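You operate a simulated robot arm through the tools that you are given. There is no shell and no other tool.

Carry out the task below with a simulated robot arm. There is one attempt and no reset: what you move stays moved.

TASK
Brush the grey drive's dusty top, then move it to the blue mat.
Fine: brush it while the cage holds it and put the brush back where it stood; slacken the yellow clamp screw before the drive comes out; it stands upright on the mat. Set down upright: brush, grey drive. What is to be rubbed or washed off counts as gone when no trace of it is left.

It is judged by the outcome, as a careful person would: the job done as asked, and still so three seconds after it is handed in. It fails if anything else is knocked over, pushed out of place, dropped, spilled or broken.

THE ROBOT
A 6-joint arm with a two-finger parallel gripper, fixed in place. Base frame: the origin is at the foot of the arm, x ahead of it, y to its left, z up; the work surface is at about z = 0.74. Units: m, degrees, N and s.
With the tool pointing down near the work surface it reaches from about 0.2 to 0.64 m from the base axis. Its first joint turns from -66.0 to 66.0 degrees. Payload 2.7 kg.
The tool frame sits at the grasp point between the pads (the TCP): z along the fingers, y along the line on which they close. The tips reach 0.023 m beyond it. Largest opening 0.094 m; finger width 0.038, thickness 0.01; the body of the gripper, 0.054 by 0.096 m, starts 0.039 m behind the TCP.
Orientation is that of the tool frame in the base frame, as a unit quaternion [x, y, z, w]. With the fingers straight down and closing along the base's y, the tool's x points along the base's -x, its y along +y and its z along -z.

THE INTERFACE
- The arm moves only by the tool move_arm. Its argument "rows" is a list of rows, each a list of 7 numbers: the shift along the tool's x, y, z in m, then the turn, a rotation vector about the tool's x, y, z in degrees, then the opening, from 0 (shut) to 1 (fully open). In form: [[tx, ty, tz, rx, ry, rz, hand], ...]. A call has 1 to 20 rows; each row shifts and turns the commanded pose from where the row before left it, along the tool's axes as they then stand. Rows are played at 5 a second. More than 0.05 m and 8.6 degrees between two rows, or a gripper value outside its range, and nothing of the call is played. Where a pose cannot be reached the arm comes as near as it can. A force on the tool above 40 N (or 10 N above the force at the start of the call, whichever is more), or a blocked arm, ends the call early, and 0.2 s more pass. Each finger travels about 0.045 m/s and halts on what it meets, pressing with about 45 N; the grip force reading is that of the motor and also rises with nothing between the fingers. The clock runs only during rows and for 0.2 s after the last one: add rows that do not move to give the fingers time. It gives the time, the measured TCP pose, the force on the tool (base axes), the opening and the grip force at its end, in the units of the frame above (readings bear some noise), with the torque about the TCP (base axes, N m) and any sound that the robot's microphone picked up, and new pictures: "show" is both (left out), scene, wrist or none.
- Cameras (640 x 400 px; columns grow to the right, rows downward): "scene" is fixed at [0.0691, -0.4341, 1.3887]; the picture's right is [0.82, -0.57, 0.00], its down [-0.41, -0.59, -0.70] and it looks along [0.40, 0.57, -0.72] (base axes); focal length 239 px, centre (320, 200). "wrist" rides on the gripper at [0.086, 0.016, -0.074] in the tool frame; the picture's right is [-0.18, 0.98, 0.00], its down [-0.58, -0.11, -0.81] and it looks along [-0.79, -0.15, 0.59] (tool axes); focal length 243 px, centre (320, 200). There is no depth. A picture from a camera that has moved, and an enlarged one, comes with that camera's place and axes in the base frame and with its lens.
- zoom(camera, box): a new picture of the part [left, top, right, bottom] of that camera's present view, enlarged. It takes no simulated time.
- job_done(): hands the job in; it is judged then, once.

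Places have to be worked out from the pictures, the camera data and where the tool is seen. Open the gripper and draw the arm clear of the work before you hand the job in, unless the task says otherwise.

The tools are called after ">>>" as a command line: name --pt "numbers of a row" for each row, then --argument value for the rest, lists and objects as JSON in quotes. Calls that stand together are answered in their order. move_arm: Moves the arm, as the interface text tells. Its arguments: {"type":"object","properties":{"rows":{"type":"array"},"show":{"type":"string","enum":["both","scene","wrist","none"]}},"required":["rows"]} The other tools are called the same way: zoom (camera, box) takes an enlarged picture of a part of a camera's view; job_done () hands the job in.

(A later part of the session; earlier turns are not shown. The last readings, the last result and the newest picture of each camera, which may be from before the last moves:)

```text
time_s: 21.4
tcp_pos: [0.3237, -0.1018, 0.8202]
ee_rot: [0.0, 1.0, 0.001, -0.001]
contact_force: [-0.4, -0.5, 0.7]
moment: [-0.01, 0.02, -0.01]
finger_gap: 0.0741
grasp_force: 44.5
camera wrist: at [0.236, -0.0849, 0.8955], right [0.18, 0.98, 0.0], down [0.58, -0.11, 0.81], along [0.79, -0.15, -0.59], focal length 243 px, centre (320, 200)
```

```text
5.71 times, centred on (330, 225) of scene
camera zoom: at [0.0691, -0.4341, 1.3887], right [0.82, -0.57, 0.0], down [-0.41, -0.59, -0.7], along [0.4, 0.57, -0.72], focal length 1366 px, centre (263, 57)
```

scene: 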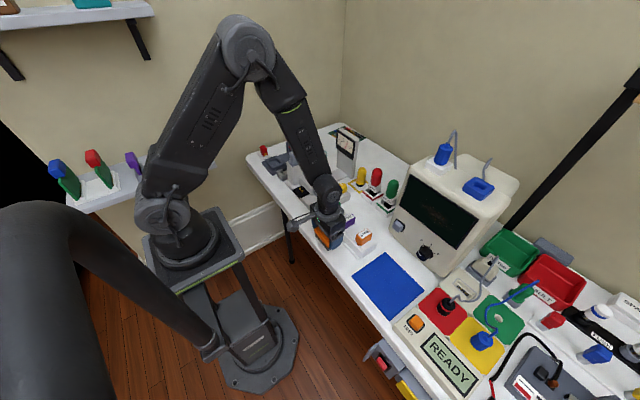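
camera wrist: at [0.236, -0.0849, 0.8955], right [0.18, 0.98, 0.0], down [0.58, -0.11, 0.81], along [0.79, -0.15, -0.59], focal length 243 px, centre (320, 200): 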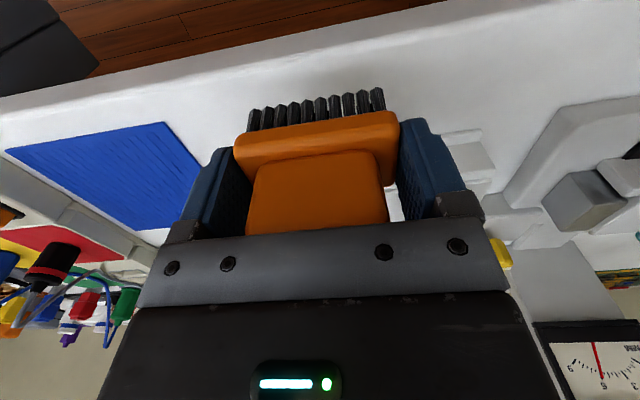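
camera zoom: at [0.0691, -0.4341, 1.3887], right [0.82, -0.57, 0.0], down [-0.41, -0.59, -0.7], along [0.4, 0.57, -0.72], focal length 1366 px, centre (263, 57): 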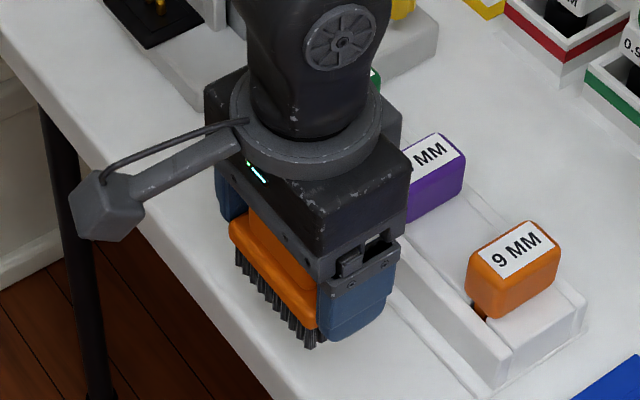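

The brush is lifted level and held firmly. I'll raise it to z ≈ 1.0 and carry it above the near end of the drive.

>>> move_arm --pt "0 0 -0.03 0 0 0 0.4" --pt "0 0 -0.045 0 0 0 0.4" --pt "0 0 -0.045 0 0 0 0.4" --pt "0 0 -0.045 0 0 0 0.4" --pt "-0.0088 0.0438 -0.002 0 0 0 0.4" --pt "-0.0088 0.0438 -0.002 0 0 0 0.4" --pt "-0.0088 0.0438 -0.002 0 0 0 0.4" --pt "-0.0088 0.0438 -0.002 0 0 0 0.4" --pt "-0.0088 0.0438 -0.002 0 0 0 0.4" --pt "-0.0088 0.0438 -0.002 0 0 0 0.4" --pt "-0.0088 0.0438 -0.002 0 0 0 0.4" --pt "0 0 0 0 0 0 0.4" --show "both"

>>> zoom --camera "scene" --box '[250, 90, 370, 200]'

>>> zoom --camera "wrist" --box '[170, 0, 490, 240]'

```text
time_s: 24.0
tcp_pos: [0.383, 0.2065, 1.0017]
ee_rot: [0.0, 1.0, -0.001, -0.001]
contact_force: [0.0, 0.2, -1.4]
moment: [0.01, -0.02, -0.05]
finger_gap: 0.0741
grasp_force: 45.8
camera wrist: at [0.295, 0.2233, 1.0777], right [0.18, 0.98, 0.0], down [0.58, -0.11, 0.81], along [0.79, -0.15, -0.59], focal length 243 px, centre (320, 200)
```

scene: 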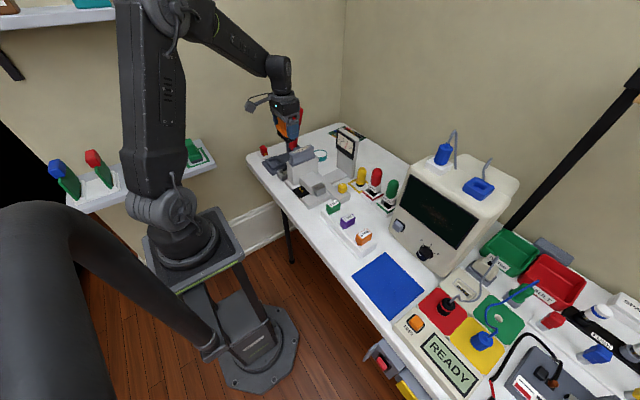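
wrist: 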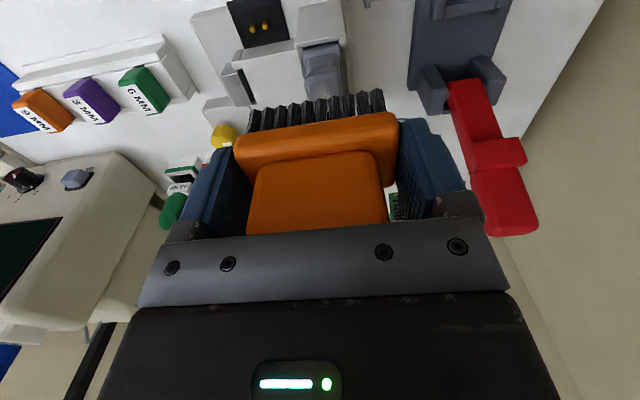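

```text
3.64 times, centred on (310, 145) of scene
camera zoom: at [0.0691, -0.4341, 1.3887], right [0.82, -0.57, 0.0], down [-0.41, -0.59, -0.7], along [0.4, 0.57, -0.72], focal length 869 px, centre (356, 400)
```

zoom: 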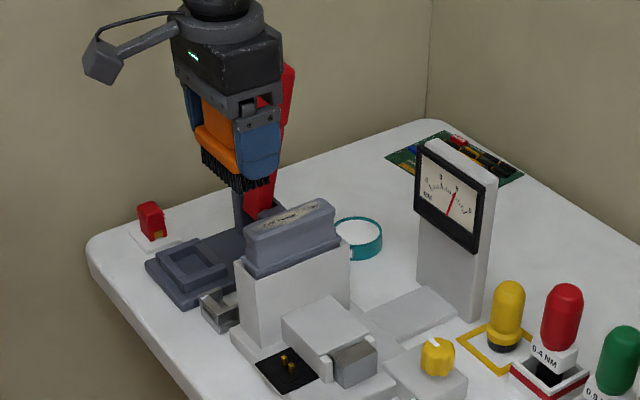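

```text
1.67 times, centred on (330, 120) of wrist
camera zoom: at [0.295, 0.2233, 1.0777], right [0.18, 0.98, 0.0], down [0.58, -0.11, 0.81], along [0.79, -0.15, -0.59], focal length 404 px, centre (303, 333)
```

zoom: 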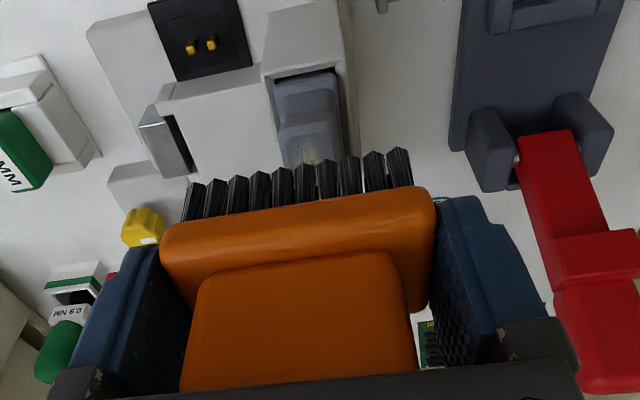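

The brush is above the drive's near end with bristles about 7 cm above its top. I'll move to x=0.41 and descend to about 14 mm above the expected contact height.

>>> move_arm --pt "-0.025 0 0 0 0 0 0.4" --pt "0 0 0.03 0 0 0 0.4" --pt "0 0 0.02 0 0 0 0.4" --pt "0 0 0.005 0 0 0 0.4" --pt "0 0 0 0 0 0 0.4" --show "both"

>>> zoom --camera "scene" --box '[260, 90, 360, 190]'

>>> zoom --camera "wrist" --box '[170, 0, 490, 240]'

```text
time_s: 25.2
tcp_pos: [0.4123, 0.2051, 0.9451]
ee_rot: [0.0, 1.0, 0.0, 0.0]
contact_force: [0.4, 0.9, -1.2]
moment: [-0.01, -0.02, 0.01]
finger_gap: 0.0742
grasp_force: 45.0
camera wrist: at [0.325, 0.2218, 1.0193], right [0.18, 0.98, 0.0], down [0.58, -0.11, 0.81], along [0.79, -0.15, -0.59], focal length 243 px, centre (320, 200)
```

scene: 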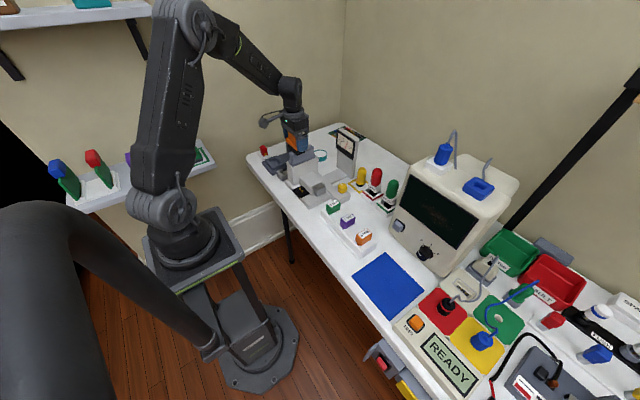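
wrist: 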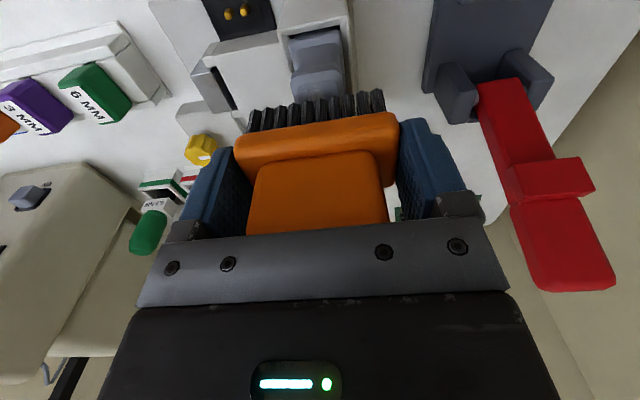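

```text
4.00 times, centred on (310, 140) of scene
camera zoom: at [0.0691, -0.4341, 1.3887], right [0.82, -0.57, 0.0], down [-0.41, -0.59, -0.7], along [0.4, 0.57, -0.72], focal length 956 px, centre (360, 440)
```

zoom: 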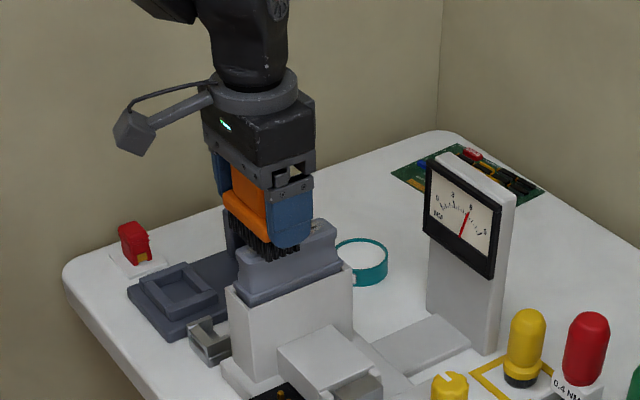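

```text
1.67 times, centred on (330, 120) of wrist
camera zoom: at [0.325, 0.2218, 1.0193], right [0.18, 0.98, 0.0], down [0.58, -0.11, 0.81], along [0.79, -0.15, -0.59], focal length 404 px, centre (303, 333)
```

zoom: 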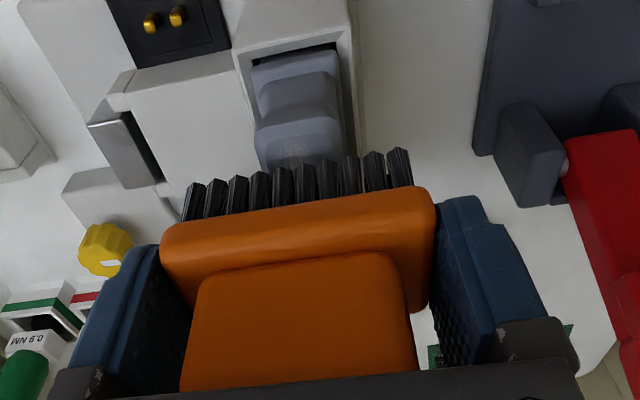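

Alignment looks good over the drive's near half. I'll lower in small steps and watch the vertical force for first contact.

>>> move_arm --pt "0 0 0.005 0 0 0 0.4" --pt "0 0 0.004 0 0 0 0.4" --pt "0 0 0 0 0 0 0.4" --show "scene"

>>> zoom --camera "scene" --box '[270, 110, 350, 190]'

```text
time_s: 26.0
tcp_pos: [0.4113, 0.2055, 0.9362]
ee_rot: [0.001, 1.0, 0.0, 0.0]
contact_force: [-0.1, 0.7, -0.7]
moment: [-0.02, 0.02, 0.0]
finger_gap: 0.0744
grasp_force: 45.1
```

scene: 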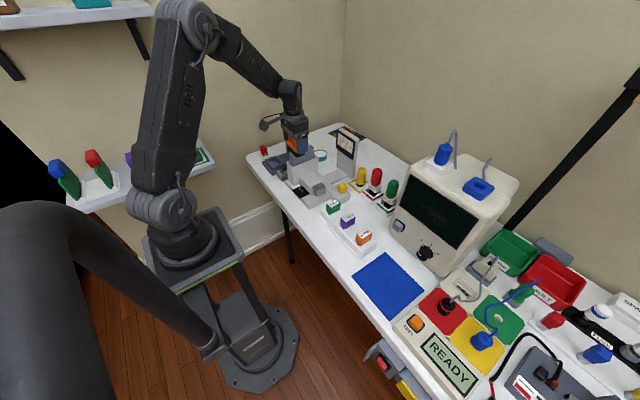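

```text
5.00 times, centred on (310, 150) of scene
camera zoom: at [0.0691, -0.4341, 1.3887], right [0.82, -0.57, 0.0], down [-0.41, -0.59, -0.7], along [0.4, 0.57, -0.72], focal length 1195 px, centre (370, 450)
```

zoom: 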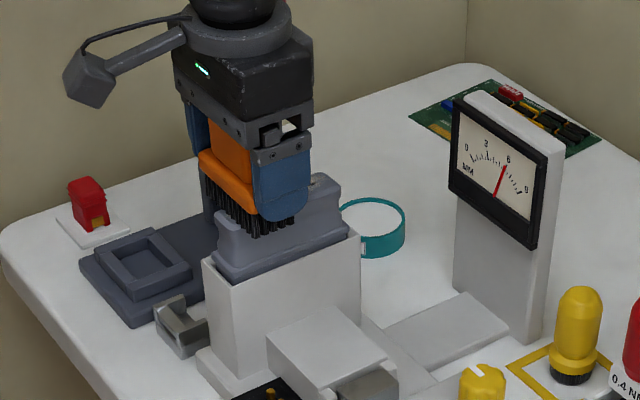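

No contact yet at TCP z 0.936; I'll step down by 2 mm at a time.

>>> move_arm --pt "0 0 0.002 0 0 0 0.4" --pt "0 0 0 0 0 0 0.4" --show "none"

>>> move_arm --pt "0 0 0.002 0 0 0 0.4" --pt "0 0 0 0 0 0 0.4" --show "none"

```text
time_s: 26.6
tcp_pos: [0.4112, 0.2065, 0.9352]
ee_rot: [0.0, 1.0, 0.0, 0.001]
contact_force: [-0.4, -3.1, 12.3]
moment: [-0.15, 0.12, 0.05]
finger_gap: 0.0743
grasp_force: 45.0
```

```text
time_s: 27.2
tcp_pos: [0.4123, 0.2067, 0.9346]
ee_rot: [-0.001, 1.0, 0.001, 0.002]
contact_force: [-0.4, -0.8, 4.3]
moment: [-0.07, 0.2, 0.04]
finger_gap: 0.0743
grasp_force: 44.8
stopped in row 2: the force on the tool passed its limit at 41 N (the readings are from after the stop); the commanded pose is now the measured one
```

Contact is at TCP z ≈ 0.935, and the brush now rests on the drive top with about 4 N. I'll sweep gently toward the near end, then watch force.

>>> move_arm --pt "0.008 0 0 0 0 0 0.4" --pt "0.008 0 0 0 0 0 0.4" --pt "0.006 0 0 0 0 0 0.4" --show "both"

>>> zoom --camera "scene" --box '[270, 110, 350, 190]'

>>> zoom --camera "wrist" --box '[170, 0, 490, 240]'

```text
time_s: 28.0
tcp_pos: [0.3912, 0.2074, 0.9342]
ee_rot: [0.0, 1.0, 0.002, 0.005]
contact_force: [1.9, -0.5, 7.0]
moment: [-0.08, -0.05, 0.06]
finger_gap: 0.0743
grasp_force: 45.2
camera wrist: at [0.3029, 0.2228, 1.009], right [0.18, 0.98, 0.0], down [0.58, -0.11, 0.81], along [0.8, -0.15, -0.59], focal length 243 px, centre (320, 200)
```

scene: 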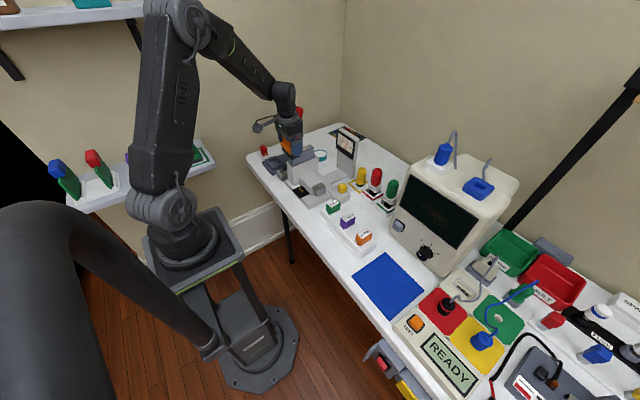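
wrist: 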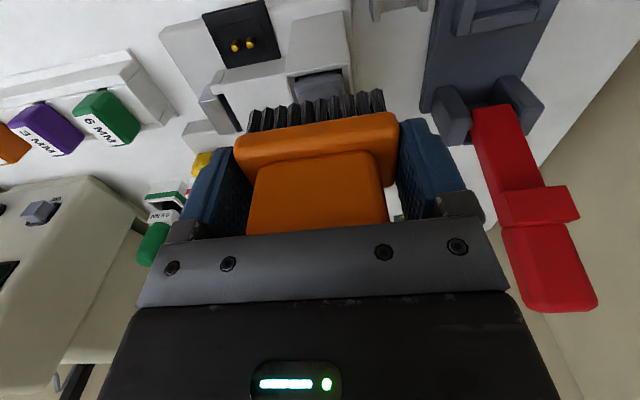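

```text
5.00 times, centred on (310, 150) of scene
camera zoom: at [0.069, -0.4342, 1.3887], right [0.82, -0.57, 0.0], down [-0.41, -0.59, -0.7], along [0.4, 0.57, -0.72], focal length 1195 px, centre (370, 450)
```

zoom: 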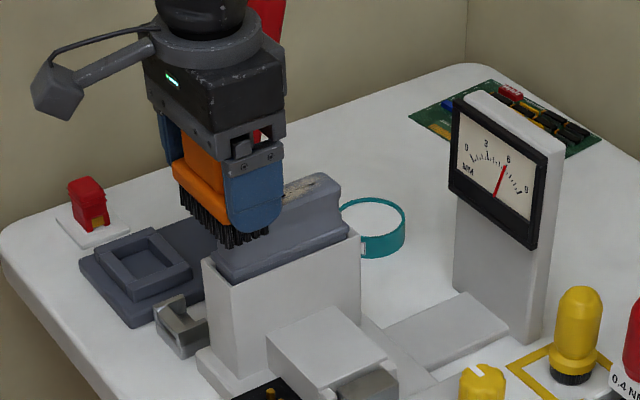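

```text
1.67 times, centred on (330, 120) of wrist
camera zoom: at [0.3029, 0.2228, 1.009], right [0.18, 0.98, 0.0], down [0.58, -0.11, 0.81], along [0.8, -0.15, -0.59], focal length 404 px, centre (303, 333)
```

zoom: 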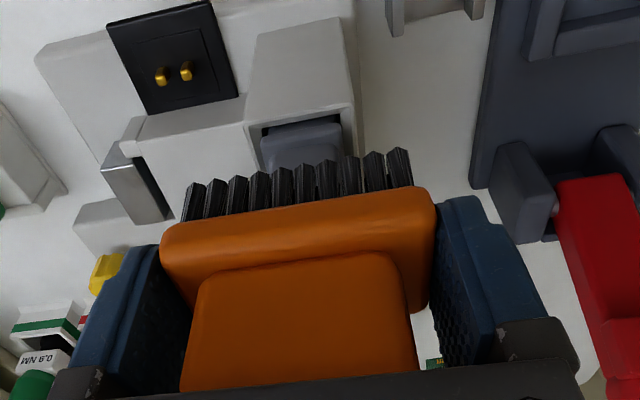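

Contact holds at about 7 N with no shift of the cage. Now I'll sweep forward along the full length of the top.

>>> move_arm --pt "-0.01 0 0 0 0 0 0.4" --pt "-0.012 0 0 0 0 0 0.4" --pt "-0.012 0 0 0 0 0 0.4" --pt "-0.012 0 0 0 0 0 0.4" --pt "-0.012 0 0 0 0 0 0.4" --pt "-0.012 0 0 0 0 0 0.4" --pt "-0.012 0 0 0 0 0 0.4" --pt "-0.01 0 0 0 0 0 0.4" --show "both"

>>> zoom --camera "scene" --box '[270, 110, 350, 190]'

>>> zoom --camera "wrist" --box '[200, 0, 440, 140]'

```text
time_s: 29.8
tcp_pos: [0.4843, 0.205, 0.9353]
ee_rot: [-0.001, 1.0, 0.001, 0.003]
contact_force: [-1.9, 0.1, 4.8]
moment: [-0.04, 0.23, -0.01]
finger_gap: 0.0744
grasp_force: 45.1
camera wrist: at [0.3957, 0.2215, 1.0092], right [0.18, 0.98, 0.0], down [0.58, -0.11, 0.81], along [0.8, -0.15, -0.59], focal length 243 px, centre (320, 200)
```

scene: 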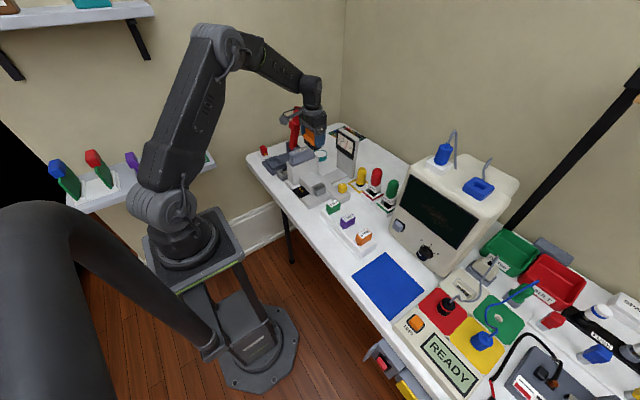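
wrist: 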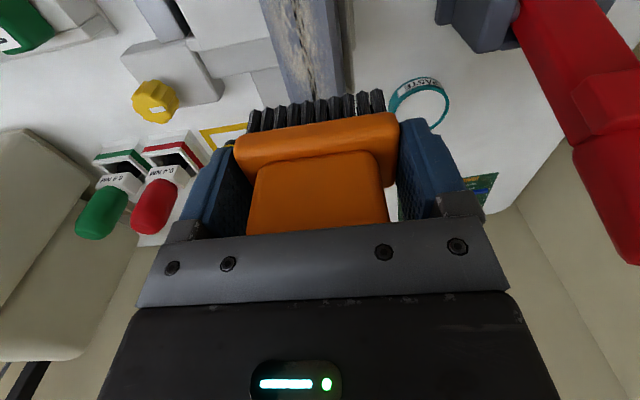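

```text
5.00 times, centred on (310, 150) of scene
camera zoom: at [0.0689, -0.4342, 1.3887], right [0.82, -0.57, 0.0], down [-0.41, -0.59, -0.7], along [0.4, 0.57, -0.72], focal length 1195 px, centre (370, 450)
```

zoom: 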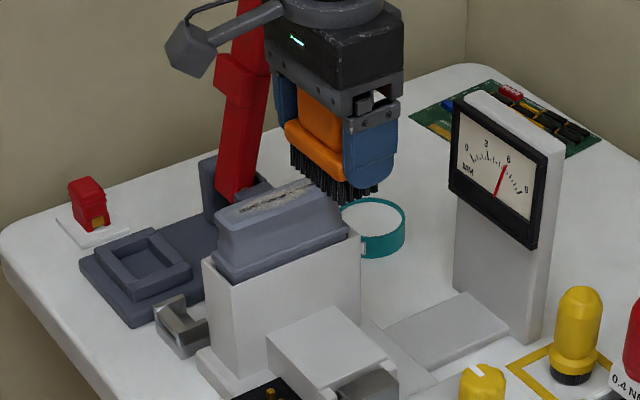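

```text
2.67 times, centred on (320, 70) of wrist
camera zoom: at [0.3957, 0.2215, 1.0092], right [0.18, 0.98, 0.0], down [0.58, -0.11, 0.81], along [0.8, -0.15, -0.59], focal length 647 px, centre (320, 547)
```

zoom: 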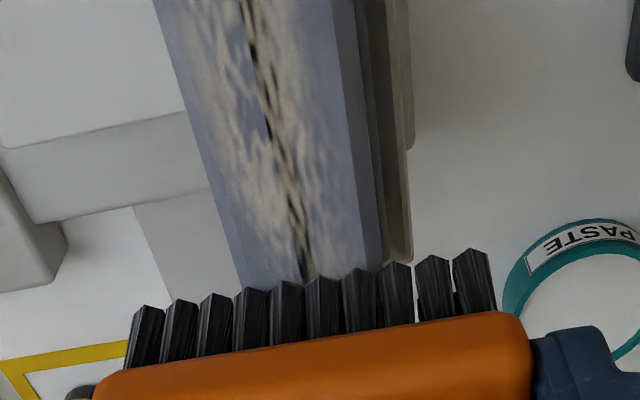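

The dust looks fainter but still present. I'll do a back-and-forth stroke over the full length while keeping the same height.

>>> move_arm --pt "0.012 0 0 0 0 0 0.4" --pt "0.012 0 0 0 0 0 0.4" --pt "0.012 0 0 0 0 0 0.4" --pt "0.012 0 0 0 0 0 0.4" --pt "0.012 0 0 0 0 0 0.4" --pt "0.012 0 0 0 0 0 0.4" --pt "0.012 0 0 0 0 0 0.4" --pt "0.008 0 0 0 0 0 0.4" --pt "-0.008 0 0 0 0 0 0.4" --pt "-0.012 0 0 0 0 0 0.4" --pt "-0.012 0 0 0 0 0 0.4" --pt "-0.012 0 0 0 0 0 0.4" --pt "-0.012 0 0 0 0 0 0.4" --pt "-0.012 0 0 0 0 0 0.4" --pt "-0.012 0 0 0 0 0 0.4" --pt "-0.012 0 0 0 0 0 0.4" --show "scene"

>>> zoom --camera "scene" --box '[270, 110, 350, 190]'

>>> zoom --camera "wrist" --box '[200, 0, 440, 140]'

```text
time_s: 33.2
tcp_pos: [0.482, 0.207, 0.9353]
ee_rot: [0.001, 1.0, 0.001, 0.002]
contact_force: [-0.7, -0.8, 1.5]
moment: [-0.02, 0.07, -0.02]
finger_gap: 0.0745
grasp_force: 44.9
```

scene: 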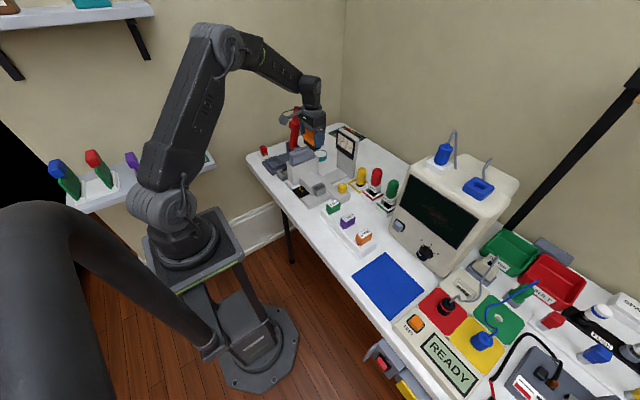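

```text
5.00 times, centred on (310, 150) of scene
camera zoom: at [0.069, -0.4341, 1.3887], right [0.82, -0.57, 0.0], down [-0.41, -0.59, -0.7], along [0.4, 0.57, -0.72], focal length 1195 px, centre (370, 450)
```

zoom: 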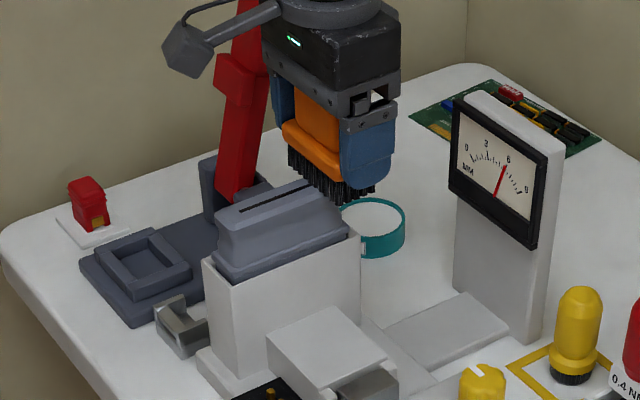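

```text
2.67 times, centred on (320, 70) of wrist
camera zoom: at [0.3939, 0.2222, 1.0092], right [0.18, 0.98, 0.0], down [0.58, -0.11, 0.81], along [0.8, -0.15, -0.59], focal length 647 px, centre (320, 547)
```

zoom: 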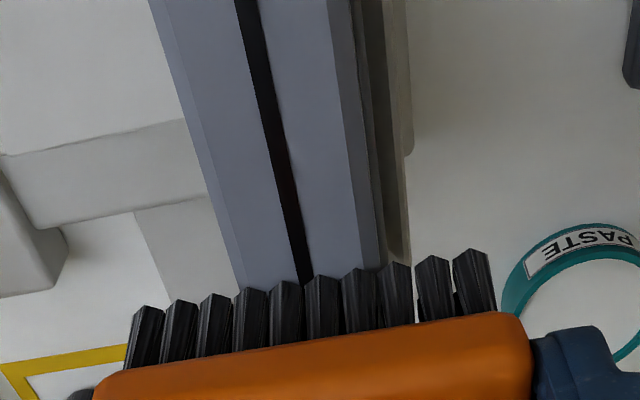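

The dust is gone on the visible part, revealing a black slot. I'll make one more full pass with slightly more pressure to cover the far end, then lift and inspect the whole top.

>>> move_arm --pt "0.006 0 0.0003 0 0 0 0.4" --pt "-0.006 0 0 0 0 0 0.4" --pt "0.012 0 0 0 0 0 0.4" --pt "0.012 0 0 0 0 0 0.4" --pt "0.012 0 0 0 0 0 0.4" --pt "0.012 0 0 0 0 0 0.4" --pt "0.012 0 0 0 0 0 0.4" --pt "0.012 0 0 0 0 0 0.4" --pt "0.012 0 0 0 0 0 0.4" --pt "0.008 0 0 0 0 0 0.4" --pt "0 0 -0.02 0 0 0 0.4" --pt "0 0 -0.045 0 0 0 0.4" --pt "0.03 0 -0.02 0 0 0 0.4" --pt "0.03 0 0 0 0 0 0.4" --pt "0 0 0 0 0 0 0.4" --show "both"

>>> zoom --camera "scene" --box '[275, 130, 345, 190]'

>>> zoom --camera "wrist" --box '[200, 0, 440, 140]'

```text
time_s: 36.4
tcp_pos: [0.3304, 0.205, 1.0179]
ee_rot: [0.0, 1.0, 0.001, 0.002]
contact_force: [-0.3, 0.3, -0.7]
moment: [0.03, 0.03, 0.0]
finger_gap: 0.0743
grasp_force: 45.2
camera wrist: at [0.2409, 0.2215, 1.0925], right [0.18, 0.98, 0.0], down [0.58, -0.11, 0.81], along [0.8, -0.15, -0.59], focal length 243 px, centre (320, 200)
```

scene: 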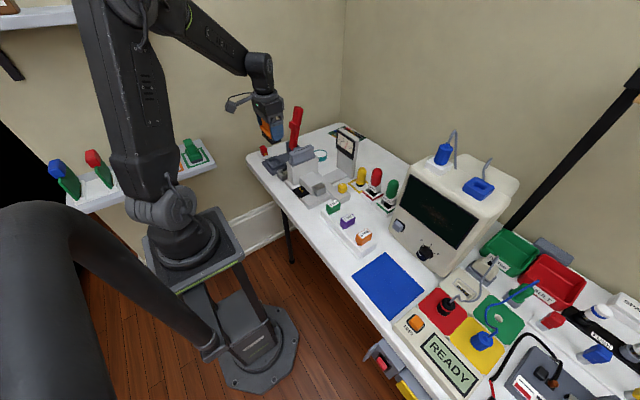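
wrist: 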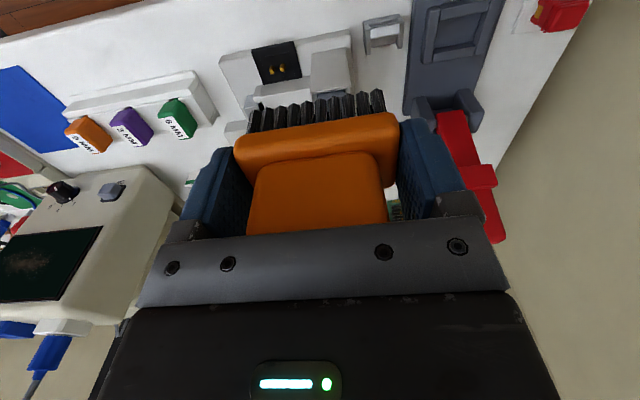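

```text
6.67 times, centred on (310, 160) of scene
camera zoom: at [0.0691, -0.4341, 1.3887], right [0.82, -0.57, 0.0], down [-0.41, -0.59, -0.7], along [0.4, 0.57, -0.72], focal length 1594 px, centre (387, 467)
```

zoom: 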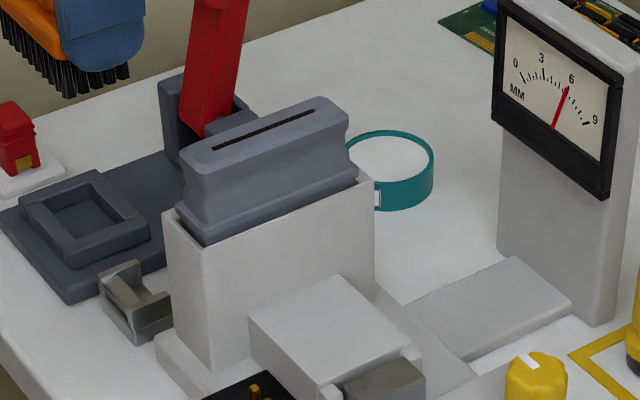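

```text
2.67 times, centred on (320, 70) of wrist
camera zoom: at [0.2409, 0.2215, 1.0925], right [0.18, 0.98, 0.0], down [0.58, -0.11, 0.81], along [0.8, -0.15, -0.59], focal length 647 px, centre (320, 547)
```

zoom: 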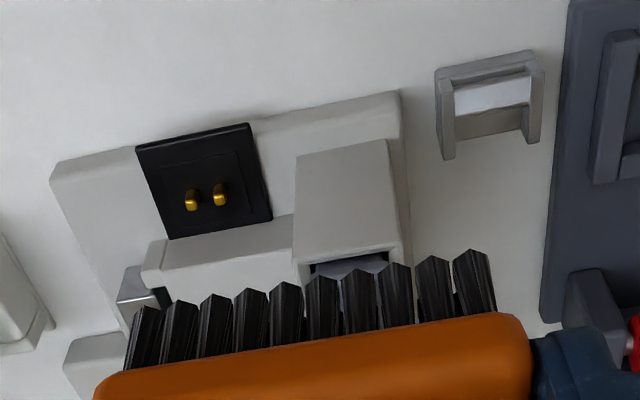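

The drive's top is now fully clean and still seated in the cage. I'll carry the brush back above its original spot near (0.330, -0.097) and correct the slight pitch the stop left behind.

>>> move_arm --pt "0 -0.0431 0 0 0.3 0 0.4" --pt "0 -0.0431 0 0 0 0 0.4" --pt "0 -0.0431 0 0 0 0 0.4" --pt "0 -0.0431 0 0 0 0 0.4" --pt "0 -0.0431 0 0 0 0 0.4" --pt "0 -0.0431 0 0 0 0 0.4" --pt "0 -0.0431 0 0 0 0 0.4" --pt "0 0 0.045 0 0 0 0.4" --pt "0 0 0.045 0 0 0 0.4" --pt "0 0 0.045 0 0 0 0.4" --pt "0 0 0.045 0 0 0 0.4" --pt "0 0 0.03 0 0 0 0.4" --pt "0 0 0 0 0 0 0.4" --show "both"

>>> zoom --camera "scene" --box '[305, 215, 355, 255]'

```text
time_s: 39.2
tcp_pos: [0.3292, -0.0963, 0.8057]
ee_rot: [0.0, 1.0, 0.0, 0.0]
contact_force: [0.0, 0.1, -1.0]
moment: [0.0, 0.0, 0.01]
finger_gap: 0.0745
grasp_force: 45.2
camera wrist: at [0.2415, -0.0799, 0.8797], right [0.18, 0.98, 0.0], down [0.58, -0.11, 0.81], along [0.79, -0.15, -0.59], focal length 243 px, centre (320, 200)
```

scene: 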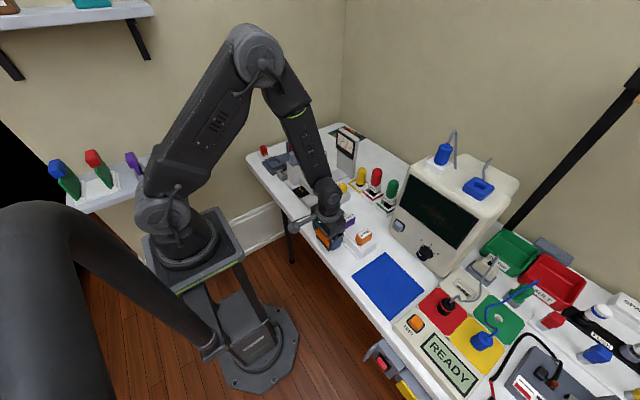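
wrist: 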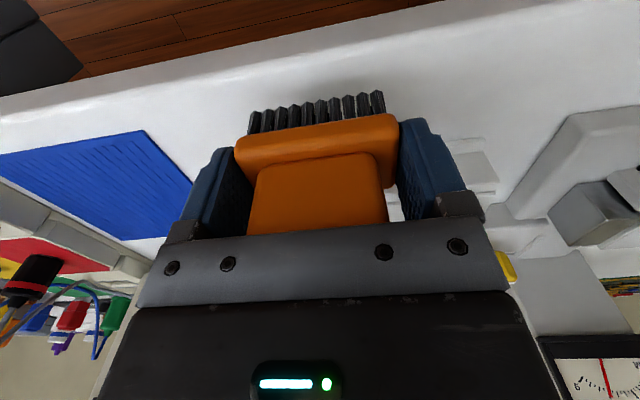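

```text
10.00 times, centred on (330, 235) of scene
camera zoom: at [0.0691, -0.4341, 1.3887], right [0.82, -0.57, 0.0], down [-0.41, -0.59, -0.7], along [0.4, 0.57, -0.72], focal length 2391 px, centre (220, -150)
```

zoom: 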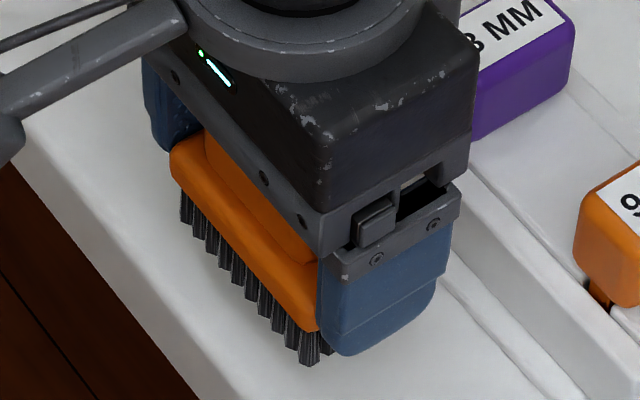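

The brush is about 24 mm above the table. I'll lower 19 mm, then feel for contact in small steps.

>>> move_arm --pt "0 0 0.01 0 0 0 0.4" --pt "0 0 0.009 0 0 0 0.4" --pt "0 0 0 0 0 0 0.4" --show "scene"

>>> zoom --camera "scene" --box '[305, 215, 355, 255]'

```text
time_s: 40.0
tcp_pos: [0.3279, -0.0953, 0.788]
ee_rot: [0.0, 1.0, 0.001, 0.0]
contact_force: [-0.4, 0.2, -0.7]
moment: [0.03, -0.01, -0.02]
finger_gap: 0.0745
grasp_force: 44.9
```

scene: 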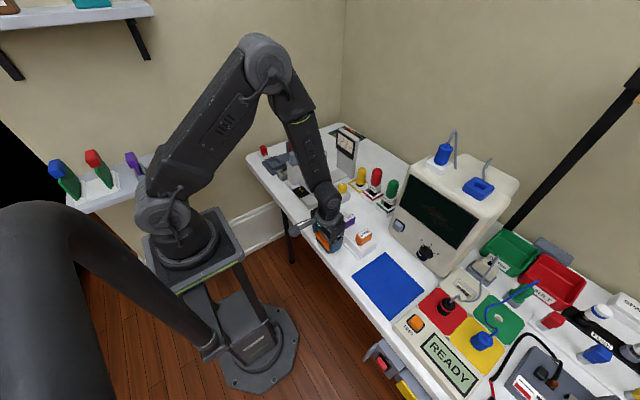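

```text
10.00 times, centred on (330, 235) of scene
camera zoom: at [0.0691, -0.4341, 1.3887], right [0.82, -0.57, 0.0], down [-0.41, -0.59, -0.7], along [0.4, 0.57, -0.72], focal length 2391 px, centre (220, -150)
```

zoom: 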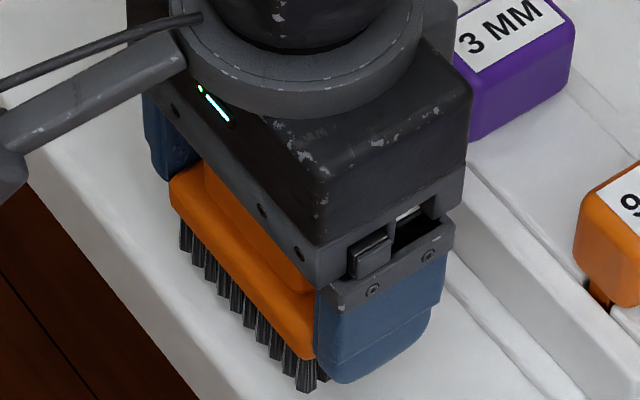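

Comparing with the original picture, the brush is within about 2 mm of its old place. I'll adjust by (+1, -2) mm and lower to contact.

>>> move_arm --pt "-0.001 -0.002 0.002 0 0 0 0.4" --pt "0 0 0.002 0 0 0 0.4" --pt "0 0 0 0 0 0 0.4" --show "none"

>>> move_arm --pt "0 0 0.001 0 0 0 0.4" --pt "0 0 0 0 0 0 0.4" --show "none"

```text
time_s: 40.8
tcp_pos: [0.3316, -0.0973, 0.7846]
ee_rot: [0.0, 1.0, 0.001, 0.001]
contact_force: [-1.0, 0.6, -1.1]
moment: [0.02, -0.01, 0.01]
finger_gap: 0.0745
grasp_force: 44.8
```

```text
time_s: 41.4
tcp_pos: [0.3314, -0.0975, 0.7828]
ee_rot: [0.0, 1.0, 0.001, 0.0]
contact_force: [-0.3, -0.3, -1.2]
moment: [0.03, -0.02, -0.01]
finger_gap: 0.0743
grasp_force: 44.5
```

>>> move_arm --pt "0 0 0.0008 0 0 0 0.4" --pt "0 0 0 0 0 0 0.4" --show "none"

```text
time_s: 42.0
tcp_pos: [0.3318, -0.0967, 0.7827]
ee_rot: [0.0, 1.0, 0.002, 0.0]
contact_force: [0.4, -0.6, -0.9]
moment: [-0.03, 0.03, 0.03]
finger_gap: 0.0744
grasp_force: 45.0
```

Still no contact force at TCP z ≈ 0.7825, so I'll lower another 0.8 mm.

>>> move_arm --pt "0 0 0.0008 0 0 0 0.4" --pt "0 0 0 0 0 0 0.4" --show "scene"

>>> zoom --camera "scene" --box '[305, 215, 355, 255]'

```text
time_s: 42.6
tcp_pos: [0.3321, -0.0984, 0.7819]
ee_rot: [0.0, 1.0, 0.001, 0.0]
contact_force: [0.5, -0.1, -0.4]
moment: [0.04, 0.01, -0.01]
finger_gap: 0.0743
grasp_force: 45.3
```

scene: 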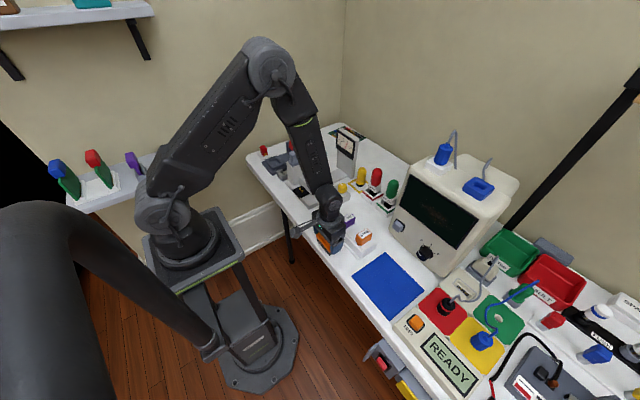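

```text
10.00 times, centred on (330, 235) of scene
camera zoom: at [0.0691, -0.4341, 1.3887], right [0.82, -0.57, 0.0], down [-0.41, -0.59, -0.7], along [0.4, 0.57, -0.72], focal length 2391 px, centre (220, -150)
```

zoom: 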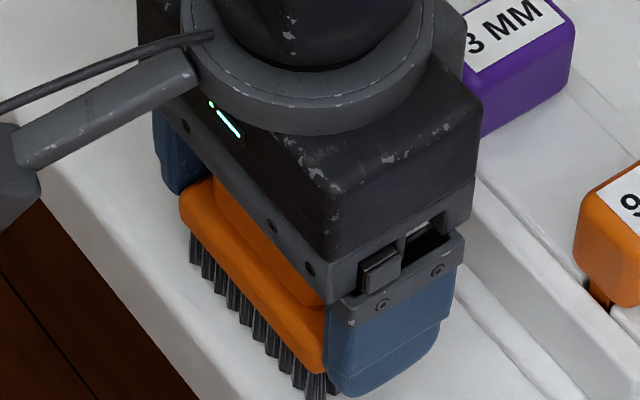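

The base corner is now at pixel (180, 208) versus the original (177, 205), so it matches within about a millimetre. Lowering a bit more until contact.

>>> move_arm --pt "0 0 0.0008 0 0 0 0.4" --pt "0 0 0 0 0 0 0.4" --show "none"

>>> move_arm --pt "0 0 0.0006 0 0 0 0.4" --pt "0 0 0 0 0 0 0.4" --show "none"

```text
time_s: 43.2
tcp_pos: [0.3314, -0.0974, 0.7815]
ee_rot: [-0.001, 1.0, 0.0, -0.001]
contact_force: [-0.2, -0.2, -0.3]
moment: [0.01, -0.03, 0.02]
finger_gap: 0.0742
grasp_force: 44.5
```

```text
time_s: 43.8
tcp_pos: [0.3315, -0.0963, 0.7808]
ee_rot: [0.0, 1.0, 0.001, 0.0]
contact_force: [0.3, 0.6, -1.3]
moment: [0.03, 0.01, 0.0]
finger_gap: 0.0744
grasp_force: 45.6
```

Still no contact; I'll take two more small steps.

>>> move_arm --pt "0 0 0.0006 0 0 0 0.4" --pt "0 0 0 0 0 0 0.4" --show "none"

>>> move_arm --pt "0 0 0.0006 0 0 0 0.4" --pt "0 0 0 0 0 0 0.4" --show "none"

```text
time_s: 44.4
tcp_pos: [0.3308, -0.0967, 0.7795]
ee_rot: [0.0, 1.0, 0.001, 0.0]
contact_force: [-0.2, -0.3, -1.3]
moment: [0.03, -0.01, -0.02]
finger_gap: 0.0744
grasp_force: 44.5
```

```text
time_s: 45.0
tcp_pos: [0.3305, -0.0963, 0.7788]
ee_rot: [0.001, 1.0, 0.001, -0.001]
contact_force: [-2.1, 2.4, 8.5]
moment: [-0.17, -0.11, -0.03]
finger_gap: 0.0745
grasp_force: 45.1
```

Contact registered (8.5 N at TCP z ≈ 0.779), so the brush is standing on the table. I'll ease off slightly, open the fingers, and rise.

>>> move_arm --pt "0 0 -0.0004 0 0 0 0.4" --pt "0 0 0 0 0 0 0.9" --pt "0 0 0 0 0 0 1" --pt "0 0 0 0 0 0 1" --pt "0 0 0 0 0 0 1" --pt "0 0 -0.01 0 0 0 1" --pt "0 0 -0.03 0 0 0 1" --pt "0 0 -0.045 0 0 0 1" --pt "0 0 -0.045 0 0 0 1" --pt "0 0 -0.045 0 0 0 1" --pt "0 0 -0.03 0 0 0 1" --pt "0 0 0 0 0 0 1" --show "both"

>>> zoom --camera "scene" --box '[305, 215, 355, 255]'

```text
time_s: 47.6
tcp_pos: [0.3279, -0.1019, 0.9832]
ee_rot: [0.0, 1.0, 0.001, 0.0]
contact_force: [0.8, 0.1, 0.4]
moment: [-0.01, 0.0, 0.0]
finger_gap: 0.0943
grasp_force: 0.1
camera wrist: at [0.2404, -0.0861, 1.0591], right [0.18, 0.98, 0.0], down [0.58, -0.11, 0.81], along [0.79, -0.15, -0.59], focal length 243 px, centre (320, 200)
```

scene: 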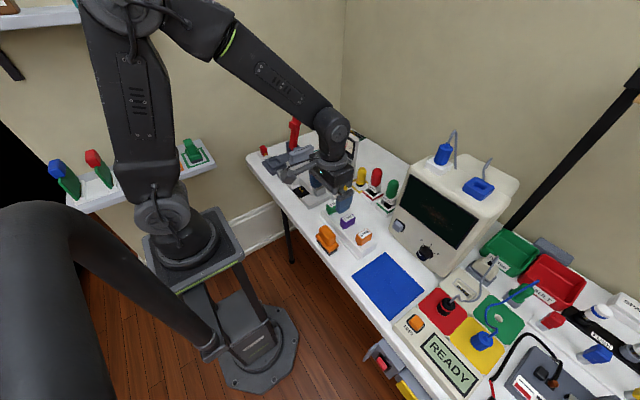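
wrist: 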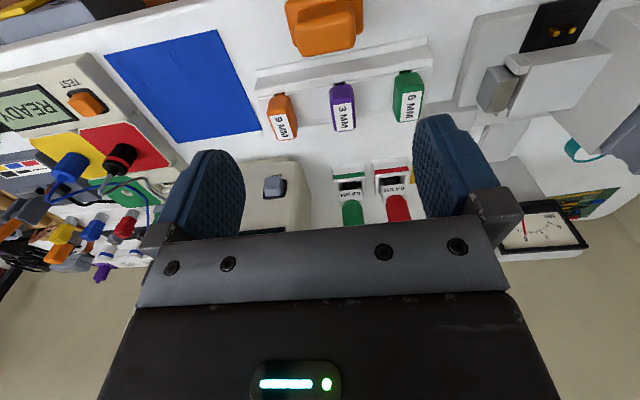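

```text
10.00 times, centred on (330, 235) of scene
camera zoom: at [0.0691, -0.4341, 1.3887], right [0.82, -0.57, 0.0], down [-0.41, -0.59, -0.7], along [0.4, 0.57, -0.72], focal length 2391 px, centre (220, -150)
```

zoom: 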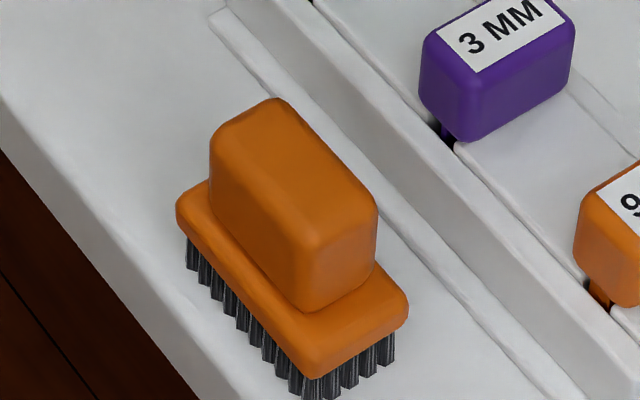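

The brush stands exactly where it was in the first picture. Next is the yellow clamp screw: knob centre about (0.4975, 0.0416), top at z ≈ 0.803, block top ≈ 0.763. I'll hover above it with the fingers partly open.

>>> move_arm --pt "-0.0333 0.0277 0 0 0 0 1" --pt "-0.0333 0.0277 0 0 0 0 0.8" --pt "-0.0333 0.0277 0 0 0 0 0.6" --pt "-0.0333 0.0277 0 0 0 0 0.6" --pt "-0.0333 0.0277 0 0 0 0 0.6" --pt "0 0 0.04 0 0 0 0.6" --pt "0 0 0.04 0 0 0 0.6" --pt "0 0 0.035 0 0 0 0.6" --pt "0 0 0 0 0 0 0.6" --show "both"

>>> zoom --camera "scene" --box '[290, 130, 400, 230]'

>>> zoom --camera "wrist" --box '[200, 40, 440, 240]'

```text
time_s: 49.6
tcp_pos: [0.4973, 0.0394, 0.8704]
ee_rot: [0.0, 1.0, 0.001, 0.0]
contact_force: [0.4, -0.2, 0.7]
moment: [0.0, -0.01, -0.02]
finger_gap: 0.0564
grasp_force: 0.0
camera wrist: at [0.4093, 0.0555, 0.946], right [0.18, 0.98, 0.0], down [0.58, -0.11, 0.81], along [0.79, -0.15, -0.59], focal length 243 px, centre (320, 200)
```

scene: 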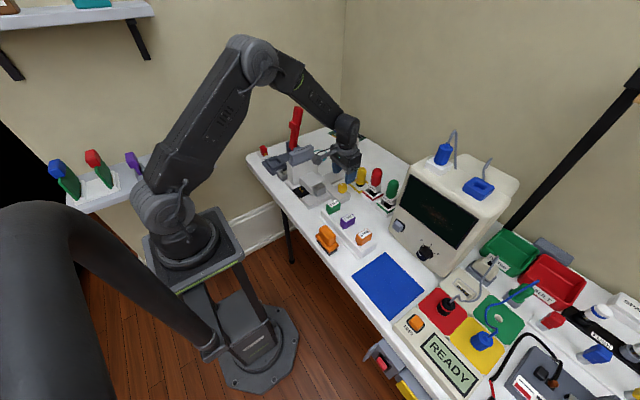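
wrist: 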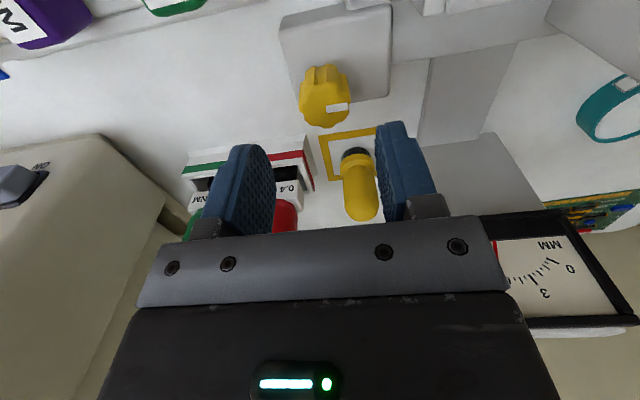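

```text
4.00 times, centred on (345, 180) of scene
camera zoom: at [0.0691, -0.4341, 1.3887], right [0.82, -0.57, 0.0], down [-0.41, -0.59, -0.7], along [0.4, 0.57, -0.72], focal length 956 px, centre (220, 280)
```

zoom: 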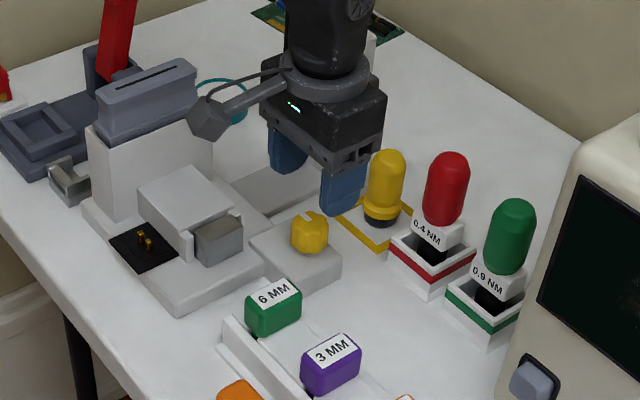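

```text
2.00 times, centred on (320, 140) of wrist
camera zoom: at [0.4093, 0.0555, 0.946], right [0.18, 0.98, 0.0], down [0.58, -0.11, 0.81], along [0.79, -0.15, -0.59], focal length 485 px, centre (320, 320)
```

zoom: 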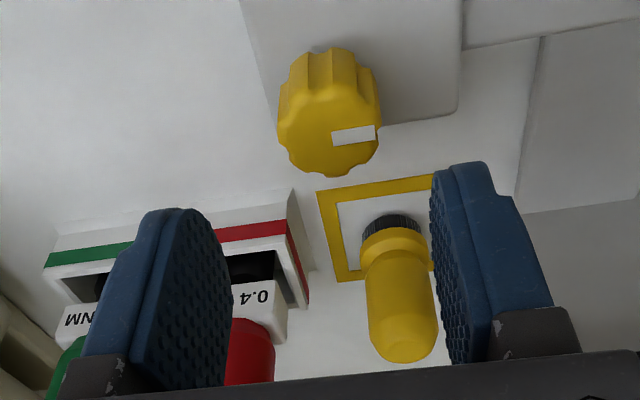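

The knob top is confirmed at (0.4985, 0.0415). To gain turning range I'll pre-rotate the gripper 60° clockwise (from above) and then descend around the knob.

>>> move_arm --pt "0 0.001 0 0 0 8.5 0.6" --pt "0 0 0 0 0 8.5 0.6" --pt "0 0 0 0 0 8.5 0.6" --pt "0 0 0 0 0 8.5 0.6" --pt "0 0 0 0 0 8.5 0.6" --pt "0 0 0 0 0 8.5 0.6" --pt "0 0 0 0 0 8.5 0.6" --pt "0 0 0.03 0 0 0 0.6" --pt "0 0 0 0 0 0 0.6" --show "both"

>>> zoom --camera "scene" --box '[290, 130, 400, 230]'

>>> zoom --camera "wrist" --box '[200, 40, 440, 240]'

```text
time_s: 51.6
tcp_pos: [0.4971, 0.0424, 0.8423]
ee_rot: [0.497, 0.868, 0.001, -0.001]
contact_force: [-0.2, -0.3, 0.8]
moment: [0.03, 0.01, 0.02]
finger_gap: 0.0563
grasp_force: 0.1
camera wrist: at [0.4654, 0.1239, 0.9174], right [0.94, 0.34, 0.0], down [0.2, -0.56, 0.81], along [0.27, -0.76, -0.59], focal length 243 px, centre (320, 200)
```

scene: 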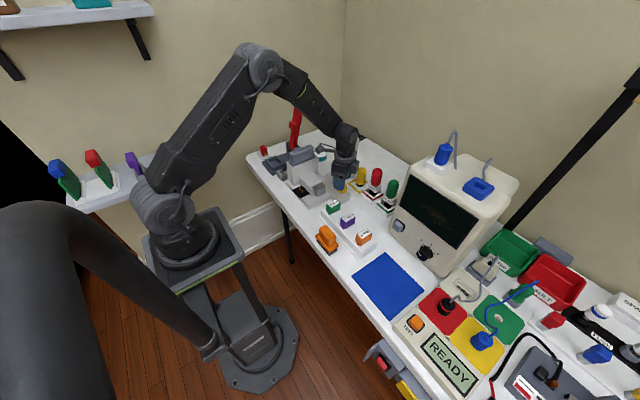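
wrist: 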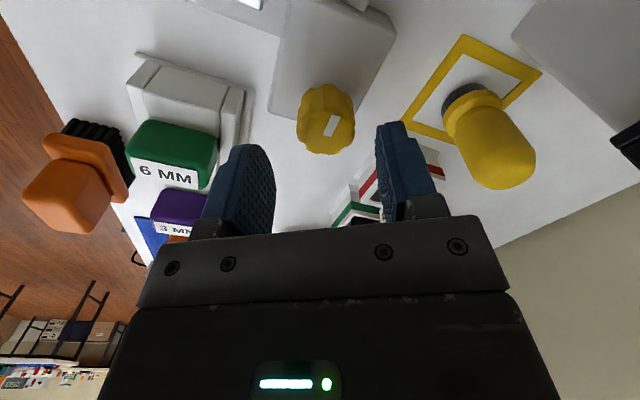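

```text
4.00 times, centred on (345, 180) of scene
camera zoom: at [0.0691, -0.4341, 1.3887], right [0.82, -0.57, 0.0], down [-0.41, -0.59, -0.7], along [0.4, 0.57, -0.72], focal length 956 px, centre (220, 280)
```

zoom: 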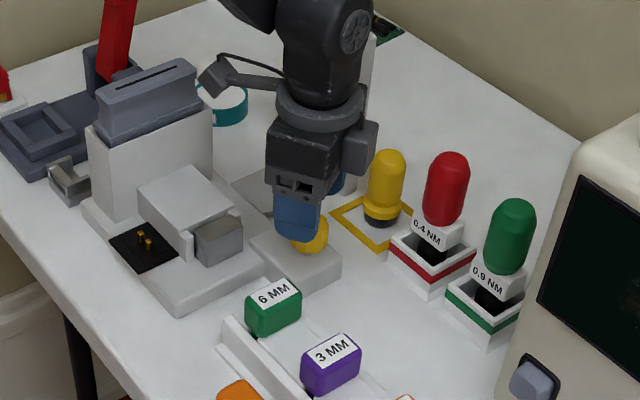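

```text
2.00 times, centred on (320, 140) of wrist
camera zoom: at [0.4654, 0.1239, 0.9174], right [0.94, 0.34, 0.0], down [0.2, -0.56, 0.81], along [0.27, -0.76, -0.59], focal length 485 px, centre (320, 320)
```

zoom: 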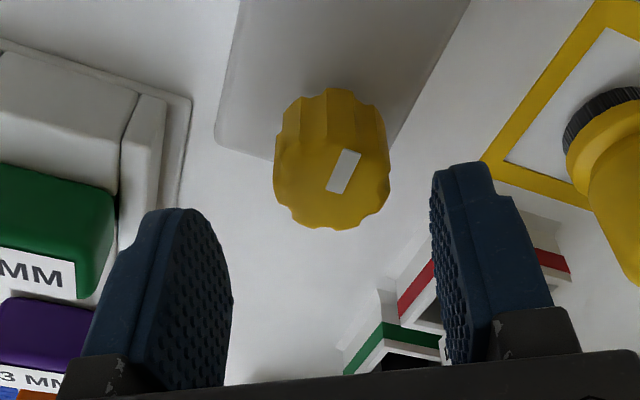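

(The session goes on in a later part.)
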